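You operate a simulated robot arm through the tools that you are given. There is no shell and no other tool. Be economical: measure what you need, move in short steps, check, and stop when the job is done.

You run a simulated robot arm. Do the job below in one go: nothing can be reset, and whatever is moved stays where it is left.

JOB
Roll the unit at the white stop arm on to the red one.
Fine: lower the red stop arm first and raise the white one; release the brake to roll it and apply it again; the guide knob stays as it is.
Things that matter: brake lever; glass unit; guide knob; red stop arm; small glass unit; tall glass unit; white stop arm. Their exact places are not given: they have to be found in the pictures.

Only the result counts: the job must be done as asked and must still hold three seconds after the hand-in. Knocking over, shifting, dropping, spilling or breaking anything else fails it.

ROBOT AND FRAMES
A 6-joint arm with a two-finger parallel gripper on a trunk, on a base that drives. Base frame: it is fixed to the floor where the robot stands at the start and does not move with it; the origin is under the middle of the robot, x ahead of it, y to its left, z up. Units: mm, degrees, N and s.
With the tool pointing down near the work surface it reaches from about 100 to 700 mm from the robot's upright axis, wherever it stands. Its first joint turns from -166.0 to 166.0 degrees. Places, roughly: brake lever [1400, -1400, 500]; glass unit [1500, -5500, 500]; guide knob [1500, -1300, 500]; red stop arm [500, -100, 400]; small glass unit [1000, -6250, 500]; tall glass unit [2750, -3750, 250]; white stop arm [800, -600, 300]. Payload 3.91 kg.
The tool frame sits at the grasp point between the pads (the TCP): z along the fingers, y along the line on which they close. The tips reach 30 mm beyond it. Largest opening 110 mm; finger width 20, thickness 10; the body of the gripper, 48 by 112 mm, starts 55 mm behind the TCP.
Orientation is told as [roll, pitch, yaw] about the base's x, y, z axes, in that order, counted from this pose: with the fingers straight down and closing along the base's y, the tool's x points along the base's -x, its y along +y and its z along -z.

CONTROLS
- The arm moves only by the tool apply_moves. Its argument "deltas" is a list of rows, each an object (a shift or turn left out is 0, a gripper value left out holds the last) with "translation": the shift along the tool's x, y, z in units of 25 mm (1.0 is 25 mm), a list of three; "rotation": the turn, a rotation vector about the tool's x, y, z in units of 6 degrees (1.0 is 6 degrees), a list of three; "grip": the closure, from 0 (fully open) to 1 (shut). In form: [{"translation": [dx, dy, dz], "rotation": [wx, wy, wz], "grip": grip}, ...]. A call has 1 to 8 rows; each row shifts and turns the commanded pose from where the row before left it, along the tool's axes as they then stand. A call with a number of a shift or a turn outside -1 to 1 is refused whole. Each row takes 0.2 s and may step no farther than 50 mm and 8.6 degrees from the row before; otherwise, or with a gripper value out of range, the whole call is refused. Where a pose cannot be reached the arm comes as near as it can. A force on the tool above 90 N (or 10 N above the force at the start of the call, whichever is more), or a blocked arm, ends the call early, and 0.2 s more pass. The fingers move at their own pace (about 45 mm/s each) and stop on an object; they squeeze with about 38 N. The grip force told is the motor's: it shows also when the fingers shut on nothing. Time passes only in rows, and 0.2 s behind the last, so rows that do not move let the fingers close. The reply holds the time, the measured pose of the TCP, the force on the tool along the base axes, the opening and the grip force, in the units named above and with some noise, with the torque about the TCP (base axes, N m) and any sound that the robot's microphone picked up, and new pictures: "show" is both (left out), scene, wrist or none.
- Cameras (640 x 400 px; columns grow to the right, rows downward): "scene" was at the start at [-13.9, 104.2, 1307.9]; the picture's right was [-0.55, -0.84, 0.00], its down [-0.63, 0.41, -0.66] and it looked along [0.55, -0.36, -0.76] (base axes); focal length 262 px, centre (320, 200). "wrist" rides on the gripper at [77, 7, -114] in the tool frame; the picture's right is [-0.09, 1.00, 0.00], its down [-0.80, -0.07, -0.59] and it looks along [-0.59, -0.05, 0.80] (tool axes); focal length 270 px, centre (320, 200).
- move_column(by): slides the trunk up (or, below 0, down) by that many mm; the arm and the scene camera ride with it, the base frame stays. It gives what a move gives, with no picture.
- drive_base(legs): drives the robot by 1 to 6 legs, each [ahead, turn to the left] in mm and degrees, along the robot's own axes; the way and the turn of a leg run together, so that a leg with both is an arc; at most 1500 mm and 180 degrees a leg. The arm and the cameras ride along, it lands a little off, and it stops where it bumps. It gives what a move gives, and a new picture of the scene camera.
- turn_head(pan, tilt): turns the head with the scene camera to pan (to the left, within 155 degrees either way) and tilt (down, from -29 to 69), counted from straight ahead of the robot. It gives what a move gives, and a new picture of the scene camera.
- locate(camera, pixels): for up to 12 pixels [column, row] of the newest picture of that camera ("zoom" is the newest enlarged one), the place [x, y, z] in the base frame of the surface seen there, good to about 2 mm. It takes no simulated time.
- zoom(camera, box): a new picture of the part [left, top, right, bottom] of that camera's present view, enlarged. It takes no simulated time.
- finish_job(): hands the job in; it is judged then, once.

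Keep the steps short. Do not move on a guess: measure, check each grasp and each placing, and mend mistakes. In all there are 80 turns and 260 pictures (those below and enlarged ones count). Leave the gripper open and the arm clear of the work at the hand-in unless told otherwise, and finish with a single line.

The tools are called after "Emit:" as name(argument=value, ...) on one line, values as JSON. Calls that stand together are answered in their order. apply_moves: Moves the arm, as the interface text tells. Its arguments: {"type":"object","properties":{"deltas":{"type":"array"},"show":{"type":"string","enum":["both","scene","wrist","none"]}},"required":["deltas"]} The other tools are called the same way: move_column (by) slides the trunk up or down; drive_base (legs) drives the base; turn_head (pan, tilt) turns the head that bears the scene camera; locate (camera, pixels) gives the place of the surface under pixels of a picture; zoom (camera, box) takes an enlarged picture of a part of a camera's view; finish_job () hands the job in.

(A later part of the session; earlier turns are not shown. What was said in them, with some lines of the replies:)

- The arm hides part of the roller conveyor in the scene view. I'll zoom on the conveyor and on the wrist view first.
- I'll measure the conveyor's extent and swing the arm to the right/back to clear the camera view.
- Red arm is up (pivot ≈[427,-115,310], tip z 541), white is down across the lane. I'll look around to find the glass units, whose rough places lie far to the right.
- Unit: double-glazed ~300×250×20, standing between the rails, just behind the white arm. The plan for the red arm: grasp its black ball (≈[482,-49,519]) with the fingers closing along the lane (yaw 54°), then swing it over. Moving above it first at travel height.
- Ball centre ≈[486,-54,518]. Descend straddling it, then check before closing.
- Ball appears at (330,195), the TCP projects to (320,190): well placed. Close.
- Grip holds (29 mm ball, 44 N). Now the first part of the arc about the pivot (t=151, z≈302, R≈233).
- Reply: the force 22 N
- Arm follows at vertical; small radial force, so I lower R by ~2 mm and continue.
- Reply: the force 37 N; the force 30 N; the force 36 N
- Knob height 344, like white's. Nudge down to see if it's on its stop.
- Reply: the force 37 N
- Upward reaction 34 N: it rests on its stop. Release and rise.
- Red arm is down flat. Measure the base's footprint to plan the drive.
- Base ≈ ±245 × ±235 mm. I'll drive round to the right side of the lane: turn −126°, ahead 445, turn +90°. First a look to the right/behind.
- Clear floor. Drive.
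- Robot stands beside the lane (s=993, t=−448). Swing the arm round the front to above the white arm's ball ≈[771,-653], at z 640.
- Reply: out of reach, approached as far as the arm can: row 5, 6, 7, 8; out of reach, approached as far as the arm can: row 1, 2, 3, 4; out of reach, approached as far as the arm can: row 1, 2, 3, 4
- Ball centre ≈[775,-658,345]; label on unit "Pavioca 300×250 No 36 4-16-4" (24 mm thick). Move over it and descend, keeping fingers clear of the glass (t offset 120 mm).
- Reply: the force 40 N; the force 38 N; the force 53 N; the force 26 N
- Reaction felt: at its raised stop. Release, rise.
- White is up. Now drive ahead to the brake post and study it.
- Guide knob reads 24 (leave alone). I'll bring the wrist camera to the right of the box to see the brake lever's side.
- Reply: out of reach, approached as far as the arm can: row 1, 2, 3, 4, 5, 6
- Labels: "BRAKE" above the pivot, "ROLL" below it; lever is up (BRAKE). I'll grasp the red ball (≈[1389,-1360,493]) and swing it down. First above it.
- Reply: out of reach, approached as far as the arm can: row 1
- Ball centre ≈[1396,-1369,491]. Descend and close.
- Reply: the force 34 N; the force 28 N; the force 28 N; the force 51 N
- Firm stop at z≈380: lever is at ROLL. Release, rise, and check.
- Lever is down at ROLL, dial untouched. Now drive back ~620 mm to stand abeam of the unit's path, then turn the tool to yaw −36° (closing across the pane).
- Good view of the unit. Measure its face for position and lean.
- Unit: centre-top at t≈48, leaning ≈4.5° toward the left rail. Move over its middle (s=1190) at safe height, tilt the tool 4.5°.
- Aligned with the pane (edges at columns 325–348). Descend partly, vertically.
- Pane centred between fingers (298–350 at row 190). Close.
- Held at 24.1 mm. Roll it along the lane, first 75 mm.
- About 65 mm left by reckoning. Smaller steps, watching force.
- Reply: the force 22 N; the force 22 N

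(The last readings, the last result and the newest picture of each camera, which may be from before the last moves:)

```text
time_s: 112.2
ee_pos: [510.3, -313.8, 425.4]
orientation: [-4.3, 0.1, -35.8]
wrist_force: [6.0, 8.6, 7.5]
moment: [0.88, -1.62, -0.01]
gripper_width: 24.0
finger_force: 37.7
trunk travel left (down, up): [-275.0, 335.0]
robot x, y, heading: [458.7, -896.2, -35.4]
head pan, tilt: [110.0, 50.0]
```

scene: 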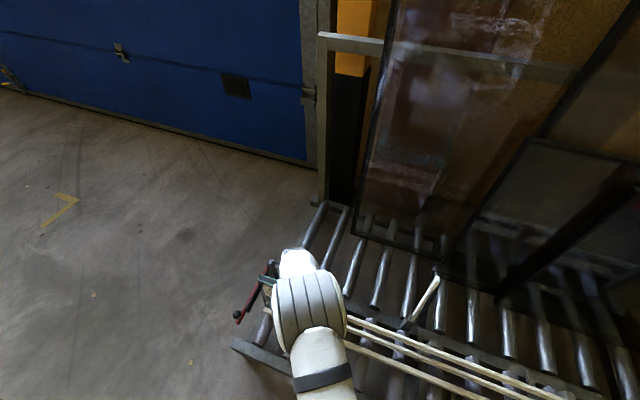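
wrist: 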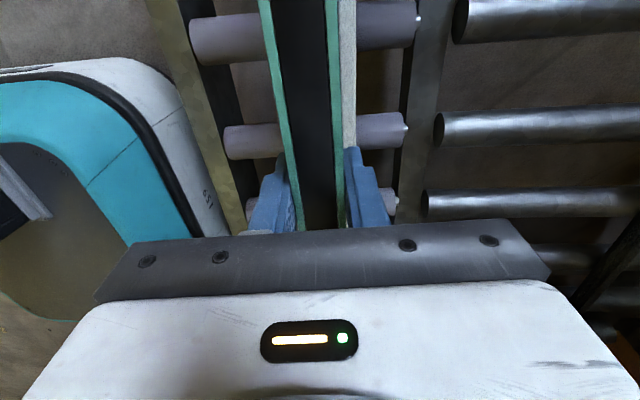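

Emit:
apply_moves(deltas=[{"translation": [0.1, 0, 0]}, {"translation": [0.1, 0, 0]}], show="none")

Emit:
zoom(camera="scene", box=[230, 250, 290, 330])

```text
time_s: 112.8
ee_pos: [506.2, -311.9, 426.0]
orientation: [-4.3, 0.1, -36.0]
wrist_force: [5.2, 5.6, 12.6]
moment: [1.24, -0.51, 0.02]
gripper_width: 24.0
finger_force: 38.0
trunk travel left (down, up): [-275.0, 335.0]
robot x, y, heading: [457.2, -895.9, -35.2]
head pan, tilt: [110.0, 50.0]
```

```text
5.00 times, centred on (260, 290) of scene
```

zoom: 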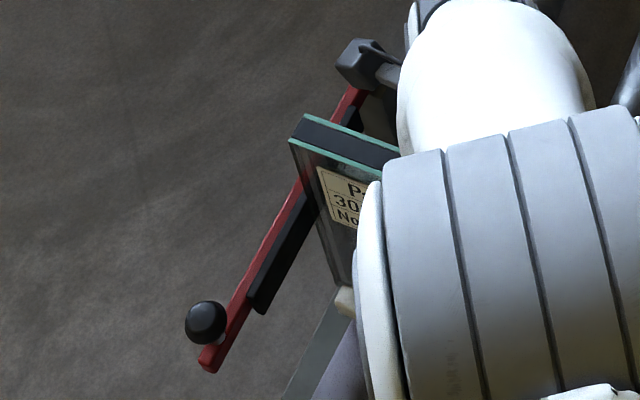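

Emit:
locate(camera="zoom", pixels=[[297, 146], [310, 180], [325, 240], [272, 285], [290, 240], [285, 260], [268, 308], [245, 290]])

```text
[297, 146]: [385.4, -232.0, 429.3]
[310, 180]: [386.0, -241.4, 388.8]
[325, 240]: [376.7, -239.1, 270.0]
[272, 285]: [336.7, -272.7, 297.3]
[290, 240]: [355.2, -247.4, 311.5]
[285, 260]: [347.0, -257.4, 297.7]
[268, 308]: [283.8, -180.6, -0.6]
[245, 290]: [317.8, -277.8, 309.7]
```

Front edge s≈446, bumper face s≈433: ~12 mm to go.

Emit:
apply_moves(deltas=[{"translation": [0.12, 0, 0]}, {"translation": [0.12, 0, 0]}, {"translation": [0.12, 0, 0]}], show="none")

Emit:
apply_moves(deltas=[{"translation": [0.08, 0, 0]}, {"translation": [0.08, 0, 0]}], show="none")

```text
time_s: 113.6
ee_pos: [500.8, -305.6, 425.8]
orientation: [-4.6, -0.1, -36.0]
wrist_force: [5.3, 6.0, 11.2]
moment: [1.46, -0.03, 0.06]
gripper_width: 24.0
finger_force: 38.0
trunk travel left (down, up): [-275.0, 335.0]
robot x, y, heading: [456.4, -896.0, -35.4]
head pan, tilt: [110.0, 50.0]
```

```text
time_s: 114.2
ee_pos: [498.6, -303.7, 424.1]
orientation: [-4.6, -0.1, -35.9]
wrist_force: [20.6, -3.3, 12.0]
moment: [1.26, -1.38, -0.17]
gripper_width: 24.3
finger_force: 38.3
trunk travel left (down, up): [-275.0, 335.0]
robot x, y, heading: [456.2, -893.7, -35.4]
head pan, tilt: [110.0, 50.0]
```

Contact: 19 N along the lane. Zoom to confirm, then open gently.

Emit:
zoom(camera="scene", box=[230, 250, 290, 330])

Emit:
apply_moves(deltas=[{"grip": 0.75}, {"grip": 0.7}, {"grip": 0.6}, {"grip": 0.5}, {"grip": 0.3}, {"grip": 0.3}], show="wrist")

Emit:
zoom(camera="scene", box=[230, 250, 290, 330])

```text
5.00 times, centred on (260, 290) of scene
```

zoom: 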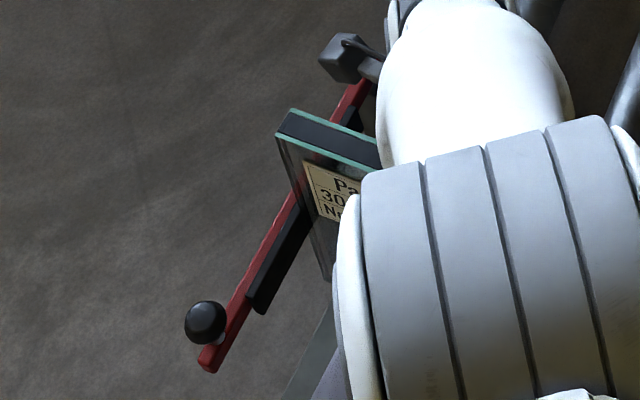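

```text
time_s: 115.6
ee_pos: [494.6, -302.9, 425.6]
orientation: [-4.5, 0.0, -35.8]
wrist_force: [-0.2, -0.7, 0.0]
moment: [0.03, -0.02, 0.03]
gripper_width: 76.9
finger_force: 0.0
trunk travel left (down, up): [-275.0, 335.0]
robot x, y, heading: [457.2, -893.3, -35.5]
head pan, tilt: [110.0, 50.0]
```

wrist: 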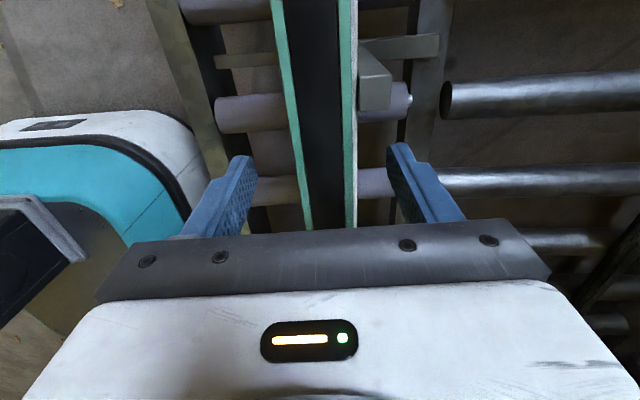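

```text
5.00 times, centred on (260, 290) of scene
```

zoom: 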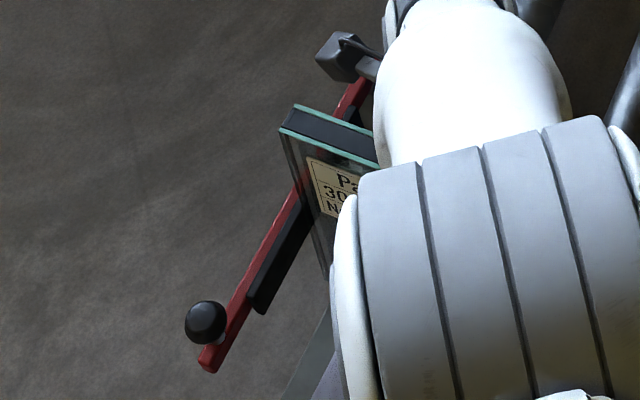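

Released; rise straight up and inspect the contact from above.

Emit:
apply_moves(deltas=[{"translation": [0, -0.08, -1]}, {"translation": [0, -0.08, -1]}, {"translation": [0, -0.08, -1]}, {"translation": [0, -0.08, -1]}, {"translation": [0, -0.08, -1]}, {"translation": [0, -0.08, -1]}, {"translation": [0, -0.08, -1]}, {"translation": [0, -0.08, -1]}], show="none")

Emit:
apply_moves(deltas=[{"rotation": [-0.75, 0, 0]}, {"translation": [0, -1, 0]}, {"translation": [0, -1, 0]}, {"translation": [0, -1, 0]}, {"translation": [0, -1, 0]}, {"translation": [0, -1, 0]}, {"translation": [0, -1, 0]}, {"translation": [0, -1, 0]}], show="scene")

Emit:
zoom(camera="scene", box=[230, 240, 330, 350])

```text
time_s: 117.4
ee_pos: [495.9, -304.5, 623.6]
orientation: [-4.4, 0.1, -35.8]
wrist_force: [-0.4, 0.6, -0.4]
moment: [0.0, -0.04, 0.01]
gripper_width: 76.9
finger_force: 0.0
trunk travel left (down, up): [-275.0, 335.0]
robot x, y, heading: [454.3, -896.4, -35.5]
head pan, tilt: [110.0, 50.0]
```

```text
time_s: 119.2
ee_pos: [392.9, -444.6, 623.3]
orientation: [0.1, -0.1, -35.9]
wrist_force: [-0.2, 0.3, -0.1]
moment: [0.01, -0.03, 0.01]
gripper_width: 76.8
finger_force: 0.2
trunk travel left (down, up): [-275.0, 335.0]
robot x, y, heading: [459.0, -889.9, -35.4]
head pan, tilt: [110.0, 50.0]
```

scene: 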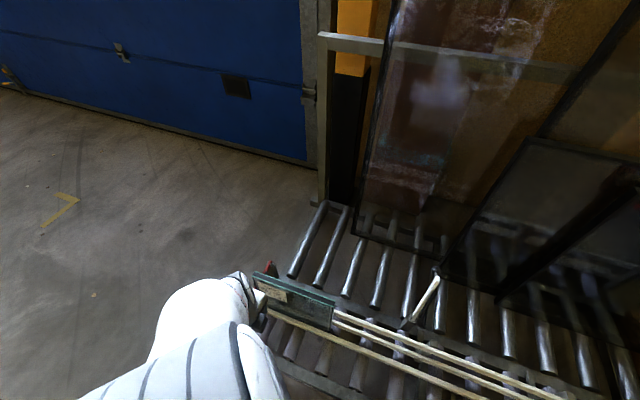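

```text
3.64 times, centred on (280, 295) of scene
```

zoom: 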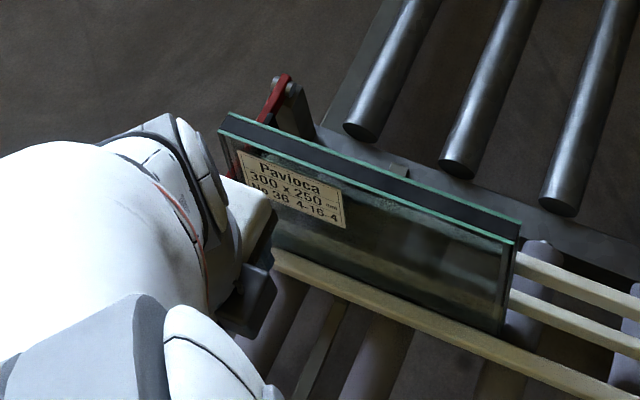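

Arm blocks the view of the front. I'll swing it round to the front (also turning the tool to yaw 54° for the brake lever), then look at the contact.

Emit:
apply_moves(deltas=[{"translation": [-1, 0.3, 0]}, {"translation": [-1, 0.3, 0]}, {"translation": [-1, 0.3, 0]}, {"translation": [-1, 0.3, 0]}, {"translation": [-1, 0.3, 0]}, {"translation": [-1, 0.3, 0]}, {"translation": [-1, 0.3, 0]}, {"translation": [-1, 0.3, 0]}], show="none")

Emit:
apply_moves(deltas=[{"translation": [-1, 0.3, 0]}, {"translation": [-1, 0.3, 0]}, {"translation": [-1, 0.3, 0]}, {"translation": [-1, 0.3, 0]}, {"translation": [-1, 0.3, 0]}], show="none")

Emit:
apply_moves(deltas=[{"translation": [-0.843, -0.537, 0], "rotation": [0, 0, -1]}, {"translation": [-0.783, -0.623, 0], "rotation": [0, 0, -1]}, {"translation": [-0.713, -0.701, 0], "rotation": [0, 0, -1]}, {"translation": [-0.636, -0.772, 0], "rotation": [0, 0, -1]}, {"translation": [-0.552, -0.834, 0], "rotation": [0, 0, -1]}, {"translation": [-0.462, -0.887, 0], "rotation": [0, 0, -1]}, {"translation": [-0.367, -0.93, 0], "rotation": [0, 0, -1]}, {"translation": [-0.264, -0.964, 0], "rotation": [0, 0, -1]}], show="none")

Emit:
apply_moves(deltas=[{"translation": [-0.163, -0.986, 0], "rotation": [0, 0, -1]}, {"translation": [-0.061, -0.998, 0], "rotation": [0, 0, -1]}, {"translation": [0.044, -0.999, 0], "rotation": [0, 0, -1]}, {"translation": [0.148, -0.989, 0], "rotation": [0, 0, -1]}, {"translation": [0.25, -0.968, 0], "rotation": [0, 0, -1]}, {"translation": [0.35, -0.937, 0], "rotation": [0, 0, -1]}, {"translation": [0.446, -0.895, 0], "rotation": [0, 0, -1]}, {"translation": [0.537, -0.843, 0]}], show="scene")

Emit:
zoom(camera="scene", box=[220, 240, 320, 350])

```text
time_s: 121.0
ee_pos: [598.7, -517.5, 622.4]
orientation: [-0.6, -0.3, -37.0]
wrist_force: [-0.3, -0.6, 0.2]
moment: [0.03, -0.04, 0.01]
gripper_width: 77.0
finger_force: 0.0
trunk travel left (down, up): [-275.0, 335.0]
robot x, y, heading: [460.8, -894.1, -35.3]
head pan, tilt: [110.0, 50.0]
```

```text
time_s: 122.2
ee_pos: [715.9, -556.1, 627.2]
orientation: [0.1, -0.1, -35.7]
wrist_force: [-0.1, 0.2, 0.2]
moment: [-0.01, 0.01, 0.04]
gripper_width: 77.2
finger_force: 0.1
trunk travel left (down, up): [-275.0, 335.0]
robot x, y, heading: [456.0, -896.9, -35.1]
head pan, tilt: [110.0, 50.0]
```

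```text
time_s: 124.0
ee_pos: [787.0, -742.3, 627.3]
orientation: [0.1, 0.1, 12.2]
wrist_force: [-0.7, 1.2, 0.4]
moment: [-0.02, 0.03, 0.02]
gripper_width: 77.2
finger_force: 0.1
trunk travel left (down, up): [-275.0, 335.0]
robot x, y, heading: [457.1, -893.5, -35.6]
head pan, tilt: [110.0, 50.0]
```

```text
time_s: 125.8
ee_pos: [861.0, -928.9, 624.2]
orientation: [-0.1, -0.1, 54.2]
wrist_force: [-0.1, 0.4, 0.2]
moment: [-0.03, 0.01, 0.0]
gripper_width: 77.1
finger_force: 0.1
trunk travel left (down, up): [-275.0, 335.0]
robot x, y, heading: [457.5, -895.8, -35.5]
head pan, tilt: [110.0, 50.0]
```

scene: 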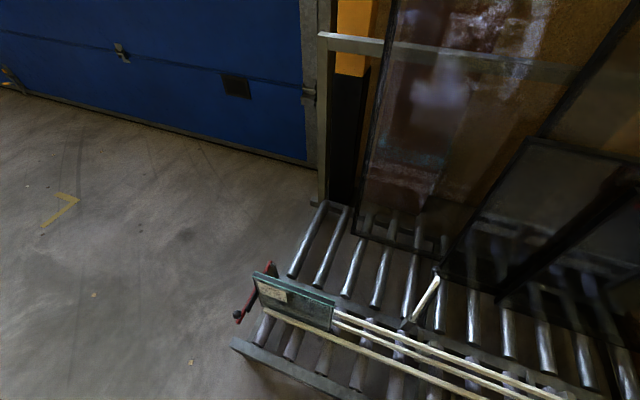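

```text
3.64 times, centred on (270, 295) of scene
```

zoom: 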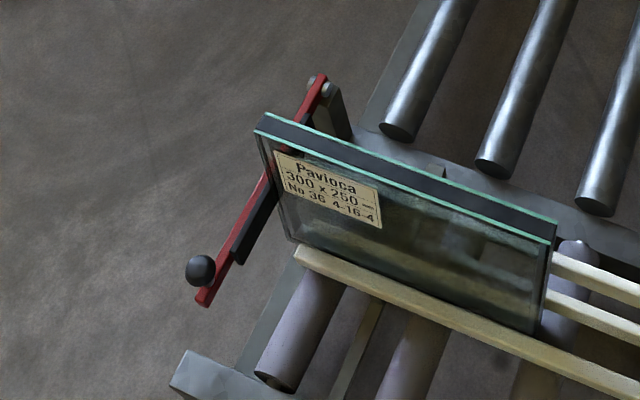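

Emit:
locate(camera="zoom", pixels=[[259, 128], [262, 140], [274, 175], [284, 215], [291, 238], [262, 216], [250, 243], [243, 262], [268, 200], [555, 222], [205, 270], [255, 205]])

Emit:
zoom(camera="scene", box=[245, 260, 285, 310])

```text
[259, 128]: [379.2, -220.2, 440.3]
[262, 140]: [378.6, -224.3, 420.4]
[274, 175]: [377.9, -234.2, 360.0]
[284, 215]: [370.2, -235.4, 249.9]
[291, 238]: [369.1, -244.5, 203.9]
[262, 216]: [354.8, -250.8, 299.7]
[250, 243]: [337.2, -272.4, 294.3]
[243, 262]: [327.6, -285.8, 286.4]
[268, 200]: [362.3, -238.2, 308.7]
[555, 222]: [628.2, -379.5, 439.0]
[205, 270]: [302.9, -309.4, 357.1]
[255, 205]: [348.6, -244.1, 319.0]
```

```text
8.00 times, centred on (265, 285) of scene
```

zoom: 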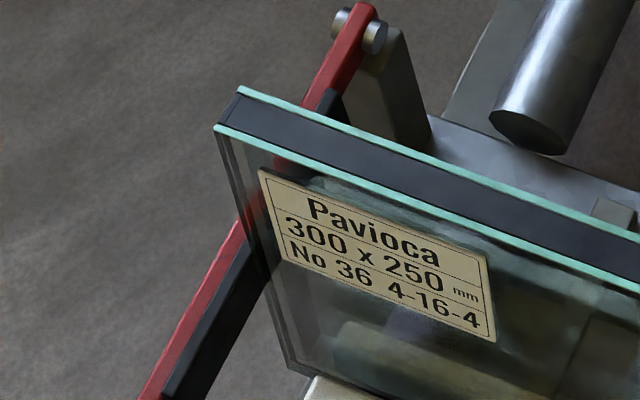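

Unit front s≈436 against bumper s≈433–434.5 — at the red stop. Now back to the brake: shift the hand out a bit and drive ahead.

Emit:
apply_moves(deltas=[{"translation": [0.8, 0, 0]}, {"translation": [0.8, 0, 0]}], show="none")

Emit:
drive_base(legs=[[610, 0]])

Emit:
apply_moves(deltas=[{"translation": [0, 0, 0]}], show="wrist")

```text
time_s: 126.4
ee_pos: [837.4, -961.4, 625.8]
orientation: [0.1, 0.0, 54.1]
wrist_force: [-0.1, 0.3, 0.4]
moment: [-0.01, 0.01, -0.03]
gripper_width: 77.2
finger_force: 0.0
trunk travel left (down, up): [-275.0, 335.0]
robot x, y, heading: [458.0, -894.9, -35.6]
head pan, tilt: [110.0, 50.0]
```

```text
time_s: 129.9
ee_pos: [1336.2, -1317.2, 625.6]
orientation: [0.0, 0.0, 53.9]
wrist_force: [-1.2, -0.6, 1.0]
moment: [0.01, -0.03, 0.0]
gripper_width: 77.0
finger_force: 0.1
trunk travel left (down, up): [-275.0, 335.0]
robot x, y, heading: [956.7, -1252.3, -35.9]
head pan, tilt: [110.0, 50.0]
```

scene: 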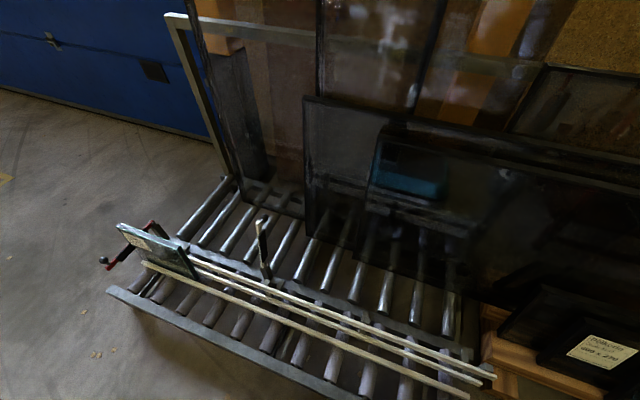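

```text
time_s: 130.3
ee_pos: [1335.9, -1318.6, 624.1]
orientation: [0.0, 0.0, 53.8]
wrist_force: [-0.9, -0.2, 0.4]
moment: [0.01, 0.02, 0.01]
gripper_width: 77.0
finger_force: 0.1
trunk travel left (down, up): [-275.0, 335.0]
robot x, y, heading: [956.5, -1248.1, -36.0]
head pan, tilt: [110.0, 50.0]
```

wrist: 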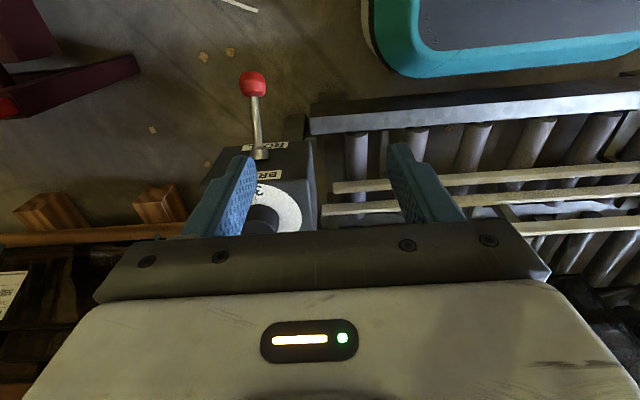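

Emit:
locate(camera="wrist", pixels=[[252, 82], [256, 120], [261, 150]])

Emit:
apply_moves(deltas=[{"translation": [0, -1, 0]}, {"translation": [0, -1, 0]}, {"translation": [0, -0.8, 0]}], show="wrist")

```text
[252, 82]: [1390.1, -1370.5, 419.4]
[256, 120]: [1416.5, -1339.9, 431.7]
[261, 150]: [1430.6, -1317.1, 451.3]
```

```text
time_s: 131.1
ee_pos: [1392.6, -1356.8, 625.8]
orientation: [-0.1, -0.1, 53.9]
wrist_force: [0.3, 0.3, 0.2]
moment: [-0.03, -0.03, -0.04]
gripper_width: 77.0
finger_force: 0.0
trunk travel left (down, up): [-275.0, 335.0]
robot x, y, heading: [958.1, -1251.5, -35.7]
head pan, tilt: [110.0, 50.0]
```

wrist: 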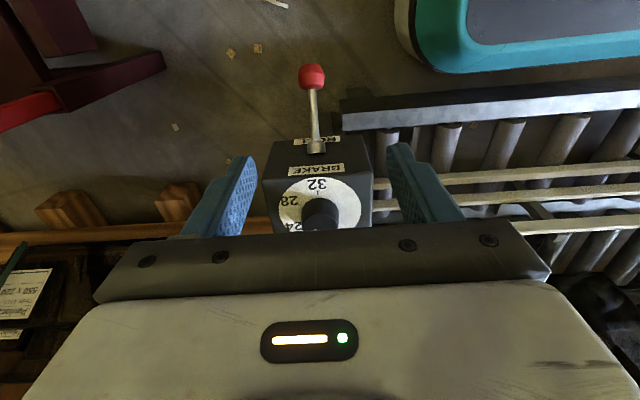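

Ball centre ≈[1395,-1370,405]. Descend over it.

Emit:
apply_moves(deltas=[{"translation": [0.37, -0.39, 1]}, {"translation": [0, 0, 1]}, {"translation": [0, 0, 1]}, {"translation": [0, 0, 1]}, {"translation": [0, 0, 1]}, {"translation": [0, 0, 1]}, {"translation": [0, 0, 1]}, {"translation": [0, 0, 1]}], show="none")

Emit:
apply_moves(deltas=[{"translation": [0, 0, 0.8]}], show="wrist")

```text
time_s: 132.9
ee_pos: [1396.1, -1371.2, 426.9]
orientation: [0.1, 0.0, 53.9]
wrist_force: [-0.2, -0.2, -0.7]
moment: [-0.01, 0.0, 0.01]
gripper_width: 77.0
finger_force: 0.0
trunk travel left (down, up): [-275.0, 335.0]
robot x, y, heading: [954.5, -1249.0, -35.8]
head pan, tilt: [110.0, 50.0]
```

```text
time_s: 133.3
ee_pos: [1396.1, -1373.5, 406.9]
orientation: [0.1, 0.0, 53.9]
wrist_force: [-0.2, 0.3, -0.1]
moment: [-0.01, 0.0, 0.01]
gripper_width: 77.0
finger_force: 0.0
trunk travel left (down, up): [-275.0, 335.0]
robot x, y, heading: [957.8, -1250.2, -35.5]
head pan, tilt: [110.0, 50.0]
```

wrist: 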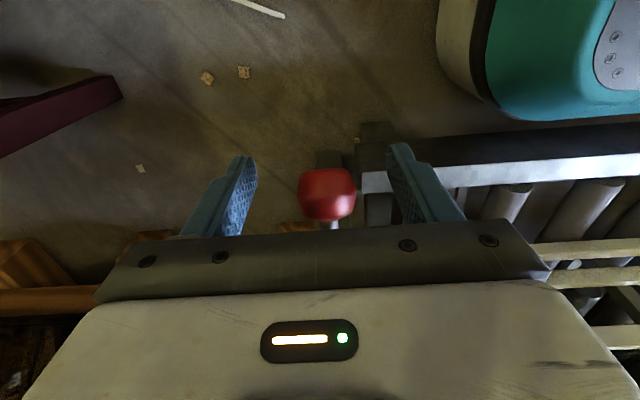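

Emit:
apply_moves(deltas=[{"translation": [0, 0.12, 0.1], "grip": 0.6}, {"grip": 1}, {"grip": 1}, {"grip": 1}, {"grip": 1}], show="none")

Emit:
apply_moves(deltas=[{"translation": [0.16, 0, -0.5]}, {"translation": [0.1, 0, -0.52]}, {"translation": [0.05, 0, -0.6]}, {"translation": [-0.05, 0, -0.6]}, {"translation": [-0.1, 0, -0.52]}, {"translation": [-0.16, 0, -0.5]}], show="wrist")

```text
time_s: 134.5
ee_pos: [1394.3, -1371.9, 404.2]
orientation: [0.0, 0.0, 53.9]
wrist_force: [3.2, -1.6, 0.0]
moment: [-0.03, -0.01, 0.0]
gripper_width: 31.5
finger_force: 44.8
trunk travel left (down, up): [-275.0, 335.0]
robot x, y, heading: [957.8, -1252.4, -35.8]
head pan, tilt: [110.0, 50.0]
```

```text
time_s: 135.9
ee_pos: [1394.2, -1370.9, 483.6]
orientation: [0.3, 0.2, 53.9]
wrist_force: [-8.2, -7.4, -11.7]
moment: [-1.04, 0.63, 0.02]
gripper_width: 31.4
finger_force: 45.2
trunk travel left (down, up): [-275.0, 335.0]
robot x, y, heading: [959.5, -1248.7, -36.0]
head pan, tilt: [110.0, 50.0]
```

wrist: 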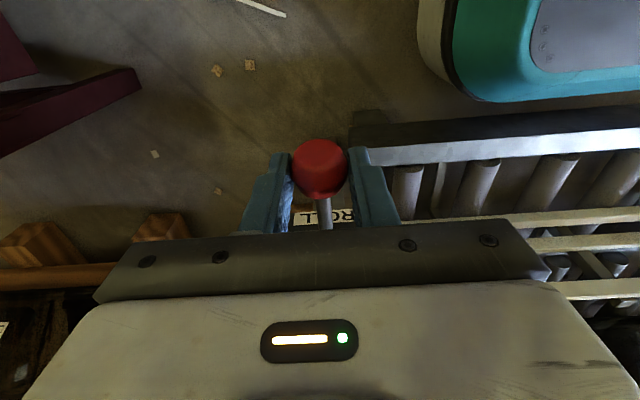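

Emit:
apply_moves(deltas=[{"translation": [-0.1, 0, -0.3]}, {"translation": [-0.1, 0, -0.3]}], show="wrist")

```text
time_s: 136.5
ee_pos: [1397.5, -1366.5, 498.0]
orientation: [0.0, 0.1, 54.1]
wrist_force: [-7.2, 4.3, -13.1]
moment: [-0.77, 0.59, 0.02]
gripper_width: 31.6
finger_force: 44.9
trunk travel left (down, up): [-275.0, 335.0]
robot x, y, heading: [959.6, -1253.2, -35.5]
head pan, tilt: [110.0, 50.0]
```

wrist: 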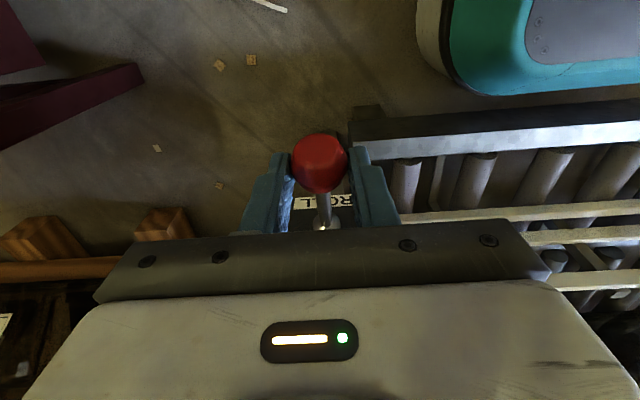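

Emit:
locate(camera="wrist", pixels=[[319, 160], [319, 145], [323, 205], [321, 220]])

```text
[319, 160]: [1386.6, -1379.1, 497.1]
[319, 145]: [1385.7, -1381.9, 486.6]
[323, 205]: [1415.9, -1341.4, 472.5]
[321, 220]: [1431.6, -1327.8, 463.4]
```

Ball now at z≈484, ~7 mm short of its original BRAKE position (491); it slipped in the pads. Re-grip centred and lift to the stop.

Emit:
apply_moves(deltas=[{"grip": 0.5}, {"grip": 0.5}, {"translation": [0.3, 0, 0.5], "grip": 0.5}, {"translation": [0.1, 0, 0.3], "grip": 0.5}, {"grip": 1}, {"grip": 1}, {"grip": 1}], show="wrist")

Emit:
apply_moves(deltas=[{"translation": [-0.12, 0, -0.25]}, {"translation": [-0.12, 0, -0.25]}, {"translation": [-0.12, 0, -0.25]}], show="wrist")

```text
time_s: 138.1
ee_pos: [1391.0, -1376.0, 480.6]
orientation: [0.1, 0.0, 54.0]
wrist_force: [4.1, -4.1, 0.5]
moment: [0.0, -0.04, 0.01]
gripper_width: 31.4
finger_force: 45.1
trunk travel left (down, up): [-275.0, 335.0]
robot x, y, heading: [957.6, -1247.6, -35.7]
head pan, tilt: [110.0, 50.0]
```

wrist: 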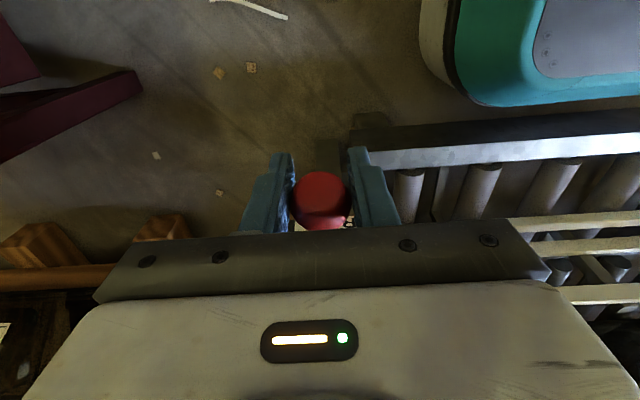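

```text
time_s: 138.9
ee_pos: [1396.1, -1367.4, 496.5]
orientation: [0.0, -0.1, 54.0]
wrist_force: [11.8, -30.0, -33.6]
moment: [0.04, 0.02, -0.18]
gripper_width: 31.6
finger_force: 45.4
trunk travel left (down, up): [-275.0, 335.0]
robot x, y, heading: [958.3, -1251.6, -35.9]
head pan, tilt: [110.0, 50.0]
```

wrist: 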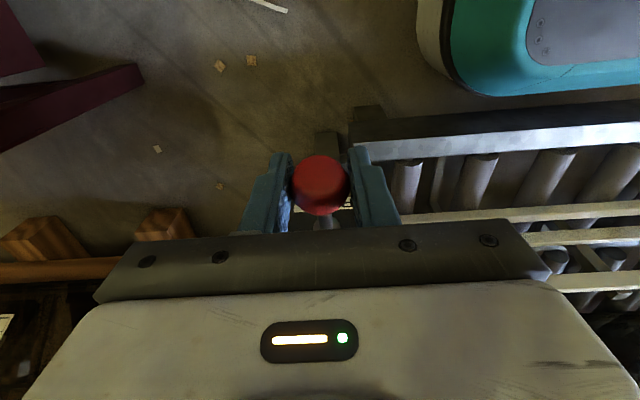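

Downward reaction 34 N: at its upper stop. Release, rise, verify.

Emit:
apply_moves(deltas=[{"grip": 0.5}, {"grip": 0.3}, {"grip": 0.3}, {"grip": 0.3}, {"translation": [0, 0, -1]}, {"translation": [0, 0, -1]}, {"translation": [0, 0, -1]}, {"translation": [0, 0, -1]}], show="wrist")

Emit:
zoom(camera="wrist", box=[250, 70, 390, 230])

Emit:
locate(camera="wrist", pixels=[[317, 100], [317, 108], [317, 135]])

```text
time_s: 140.7
ee_pos: [1394.8, -1365.3, 598.3]
orientation: [0.2, 0.0, 54.0]
wrist_force: [0.0, 0.7, -1.1]
moment: [-0.03, 0.02, -0.01]
gripper_width: 76.9
finger_force: 0.1
trunk travel left (down, up): [-275.0, 335.0]
robot x, y, heading: [953.5, -1251.2, -35.5]
head pan, tilt: [110.0, 50.0]
```

wrist: 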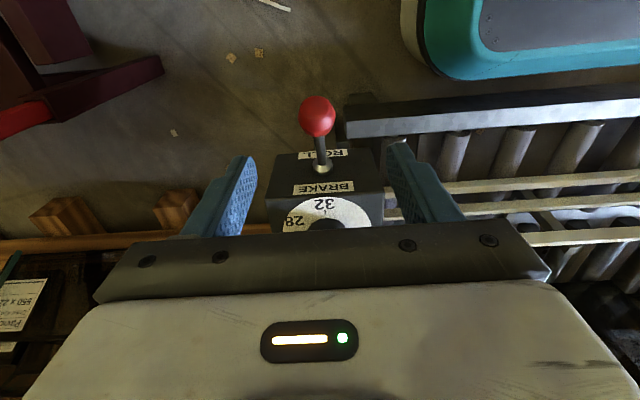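

```text
2.50 times, centred on (320, 150) of wrist
```

zoom: 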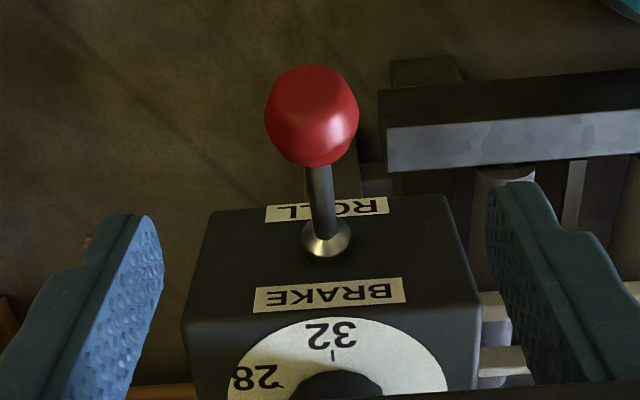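

```text
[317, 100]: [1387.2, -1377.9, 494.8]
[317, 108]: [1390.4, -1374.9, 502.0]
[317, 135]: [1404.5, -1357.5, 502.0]
```

Emit:
locate(camera="zoom", pixels=[[312, 85], [312, 115], [312, 140], [320, 185], [322, 205], [325, 235], [275, 115], [350, 115]])

```text
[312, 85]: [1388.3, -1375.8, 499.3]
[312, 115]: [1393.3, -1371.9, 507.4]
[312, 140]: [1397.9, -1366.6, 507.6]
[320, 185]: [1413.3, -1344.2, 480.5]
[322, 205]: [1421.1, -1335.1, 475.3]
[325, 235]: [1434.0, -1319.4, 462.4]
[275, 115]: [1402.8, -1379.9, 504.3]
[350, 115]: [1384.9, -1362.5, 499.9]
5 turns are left
```

Lever is back at its original BRAKE height (ball top 507). Open fully, lift the arm clear, and check the unit one last time.

Emit:
apply_moves(deltas=[{"translation": [0.6, 0, -0.8], "grip": 0}, {"translation": [0.6, 0, -0.8], "grip": 0}, {"translation": [0.6, 0, -0.6], "grip": 0}, {"grip": 0}], show="scene")

Emit:
zoom(camera="scene", box=[90, 200, 290, 320])

Emit:
turn_head(pan=25, tilt=55)

Emit:
zoom(camera="scene", box=[300, 130, 410, 275])

```text
time_s: 141.7
ee_pos: [1365.0, -1401.5, 652.4]
orientation: [0.0, 0.0, 53.9]
wrist_force: [-0.1, -0.6, -0.6]
moment: [0.02, 0.0, 0.01]
gripper_width: 110.0
finger_force: 0.0
trunk travel left (down, up): [-275.0, 335.0]
robot x, y, heading: [955.9, -1250.8, -35.5]
head pan, tilt: [110.0, 50.0]
```

scene: 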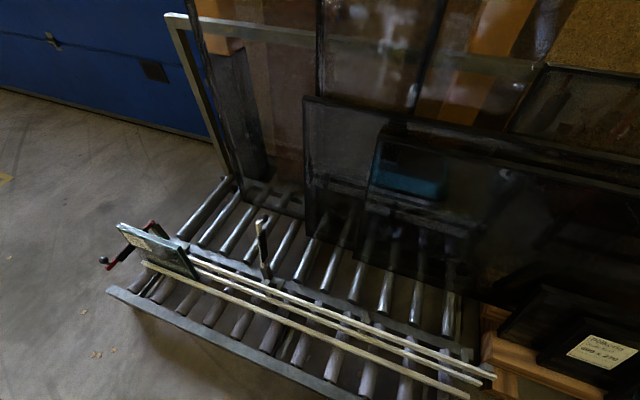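

```text
3.20 times, centred on (190, 260) of scene
```

zoom: 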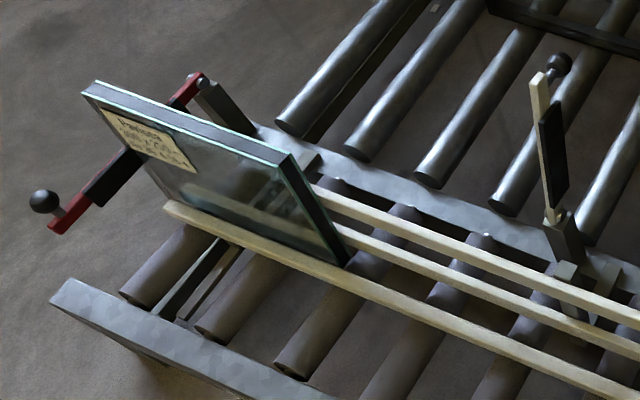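

```text
time_s: 143.3
ee_pos: [1366.3, -1401.1, 651.4]
orientation: [0.0, 0.0, 54.0]
wrist_force: [-0.4, -0.1, -0.5]
moment: [0.03, 0.03, 0.01]
gripper_width: 109.9
finger_force: 0.1
trunk travel left (down, up): [-275.0, 335.0]
robot x, y, heading: [953.5, -1249.9, -35.7]
head pan, tilt: [25.0, 55.0]
```

scene: 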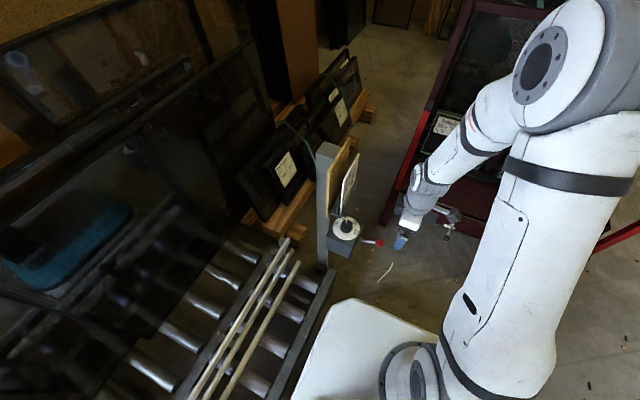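

```text
2.76 times, centred on (355, 202) of scene
4 turns are left
```

zoom: 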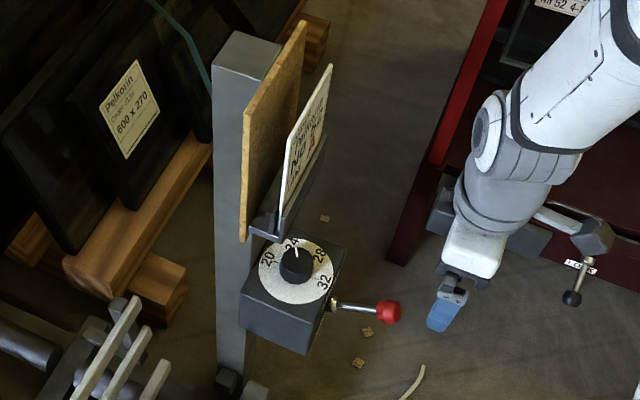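

The unit stands at the red stop arm, the white arm is up, the brake is on, the dial still reads 24, and the gripper is open and clear. Handing in.

Emit:
finish_job()

```text
The job is handed in.
```

The unit that was at the white stop arm now stands at the lowered red one, within a few mm of its bumper, with the white arm raised, the brake applied again and the guide knob still at 24.
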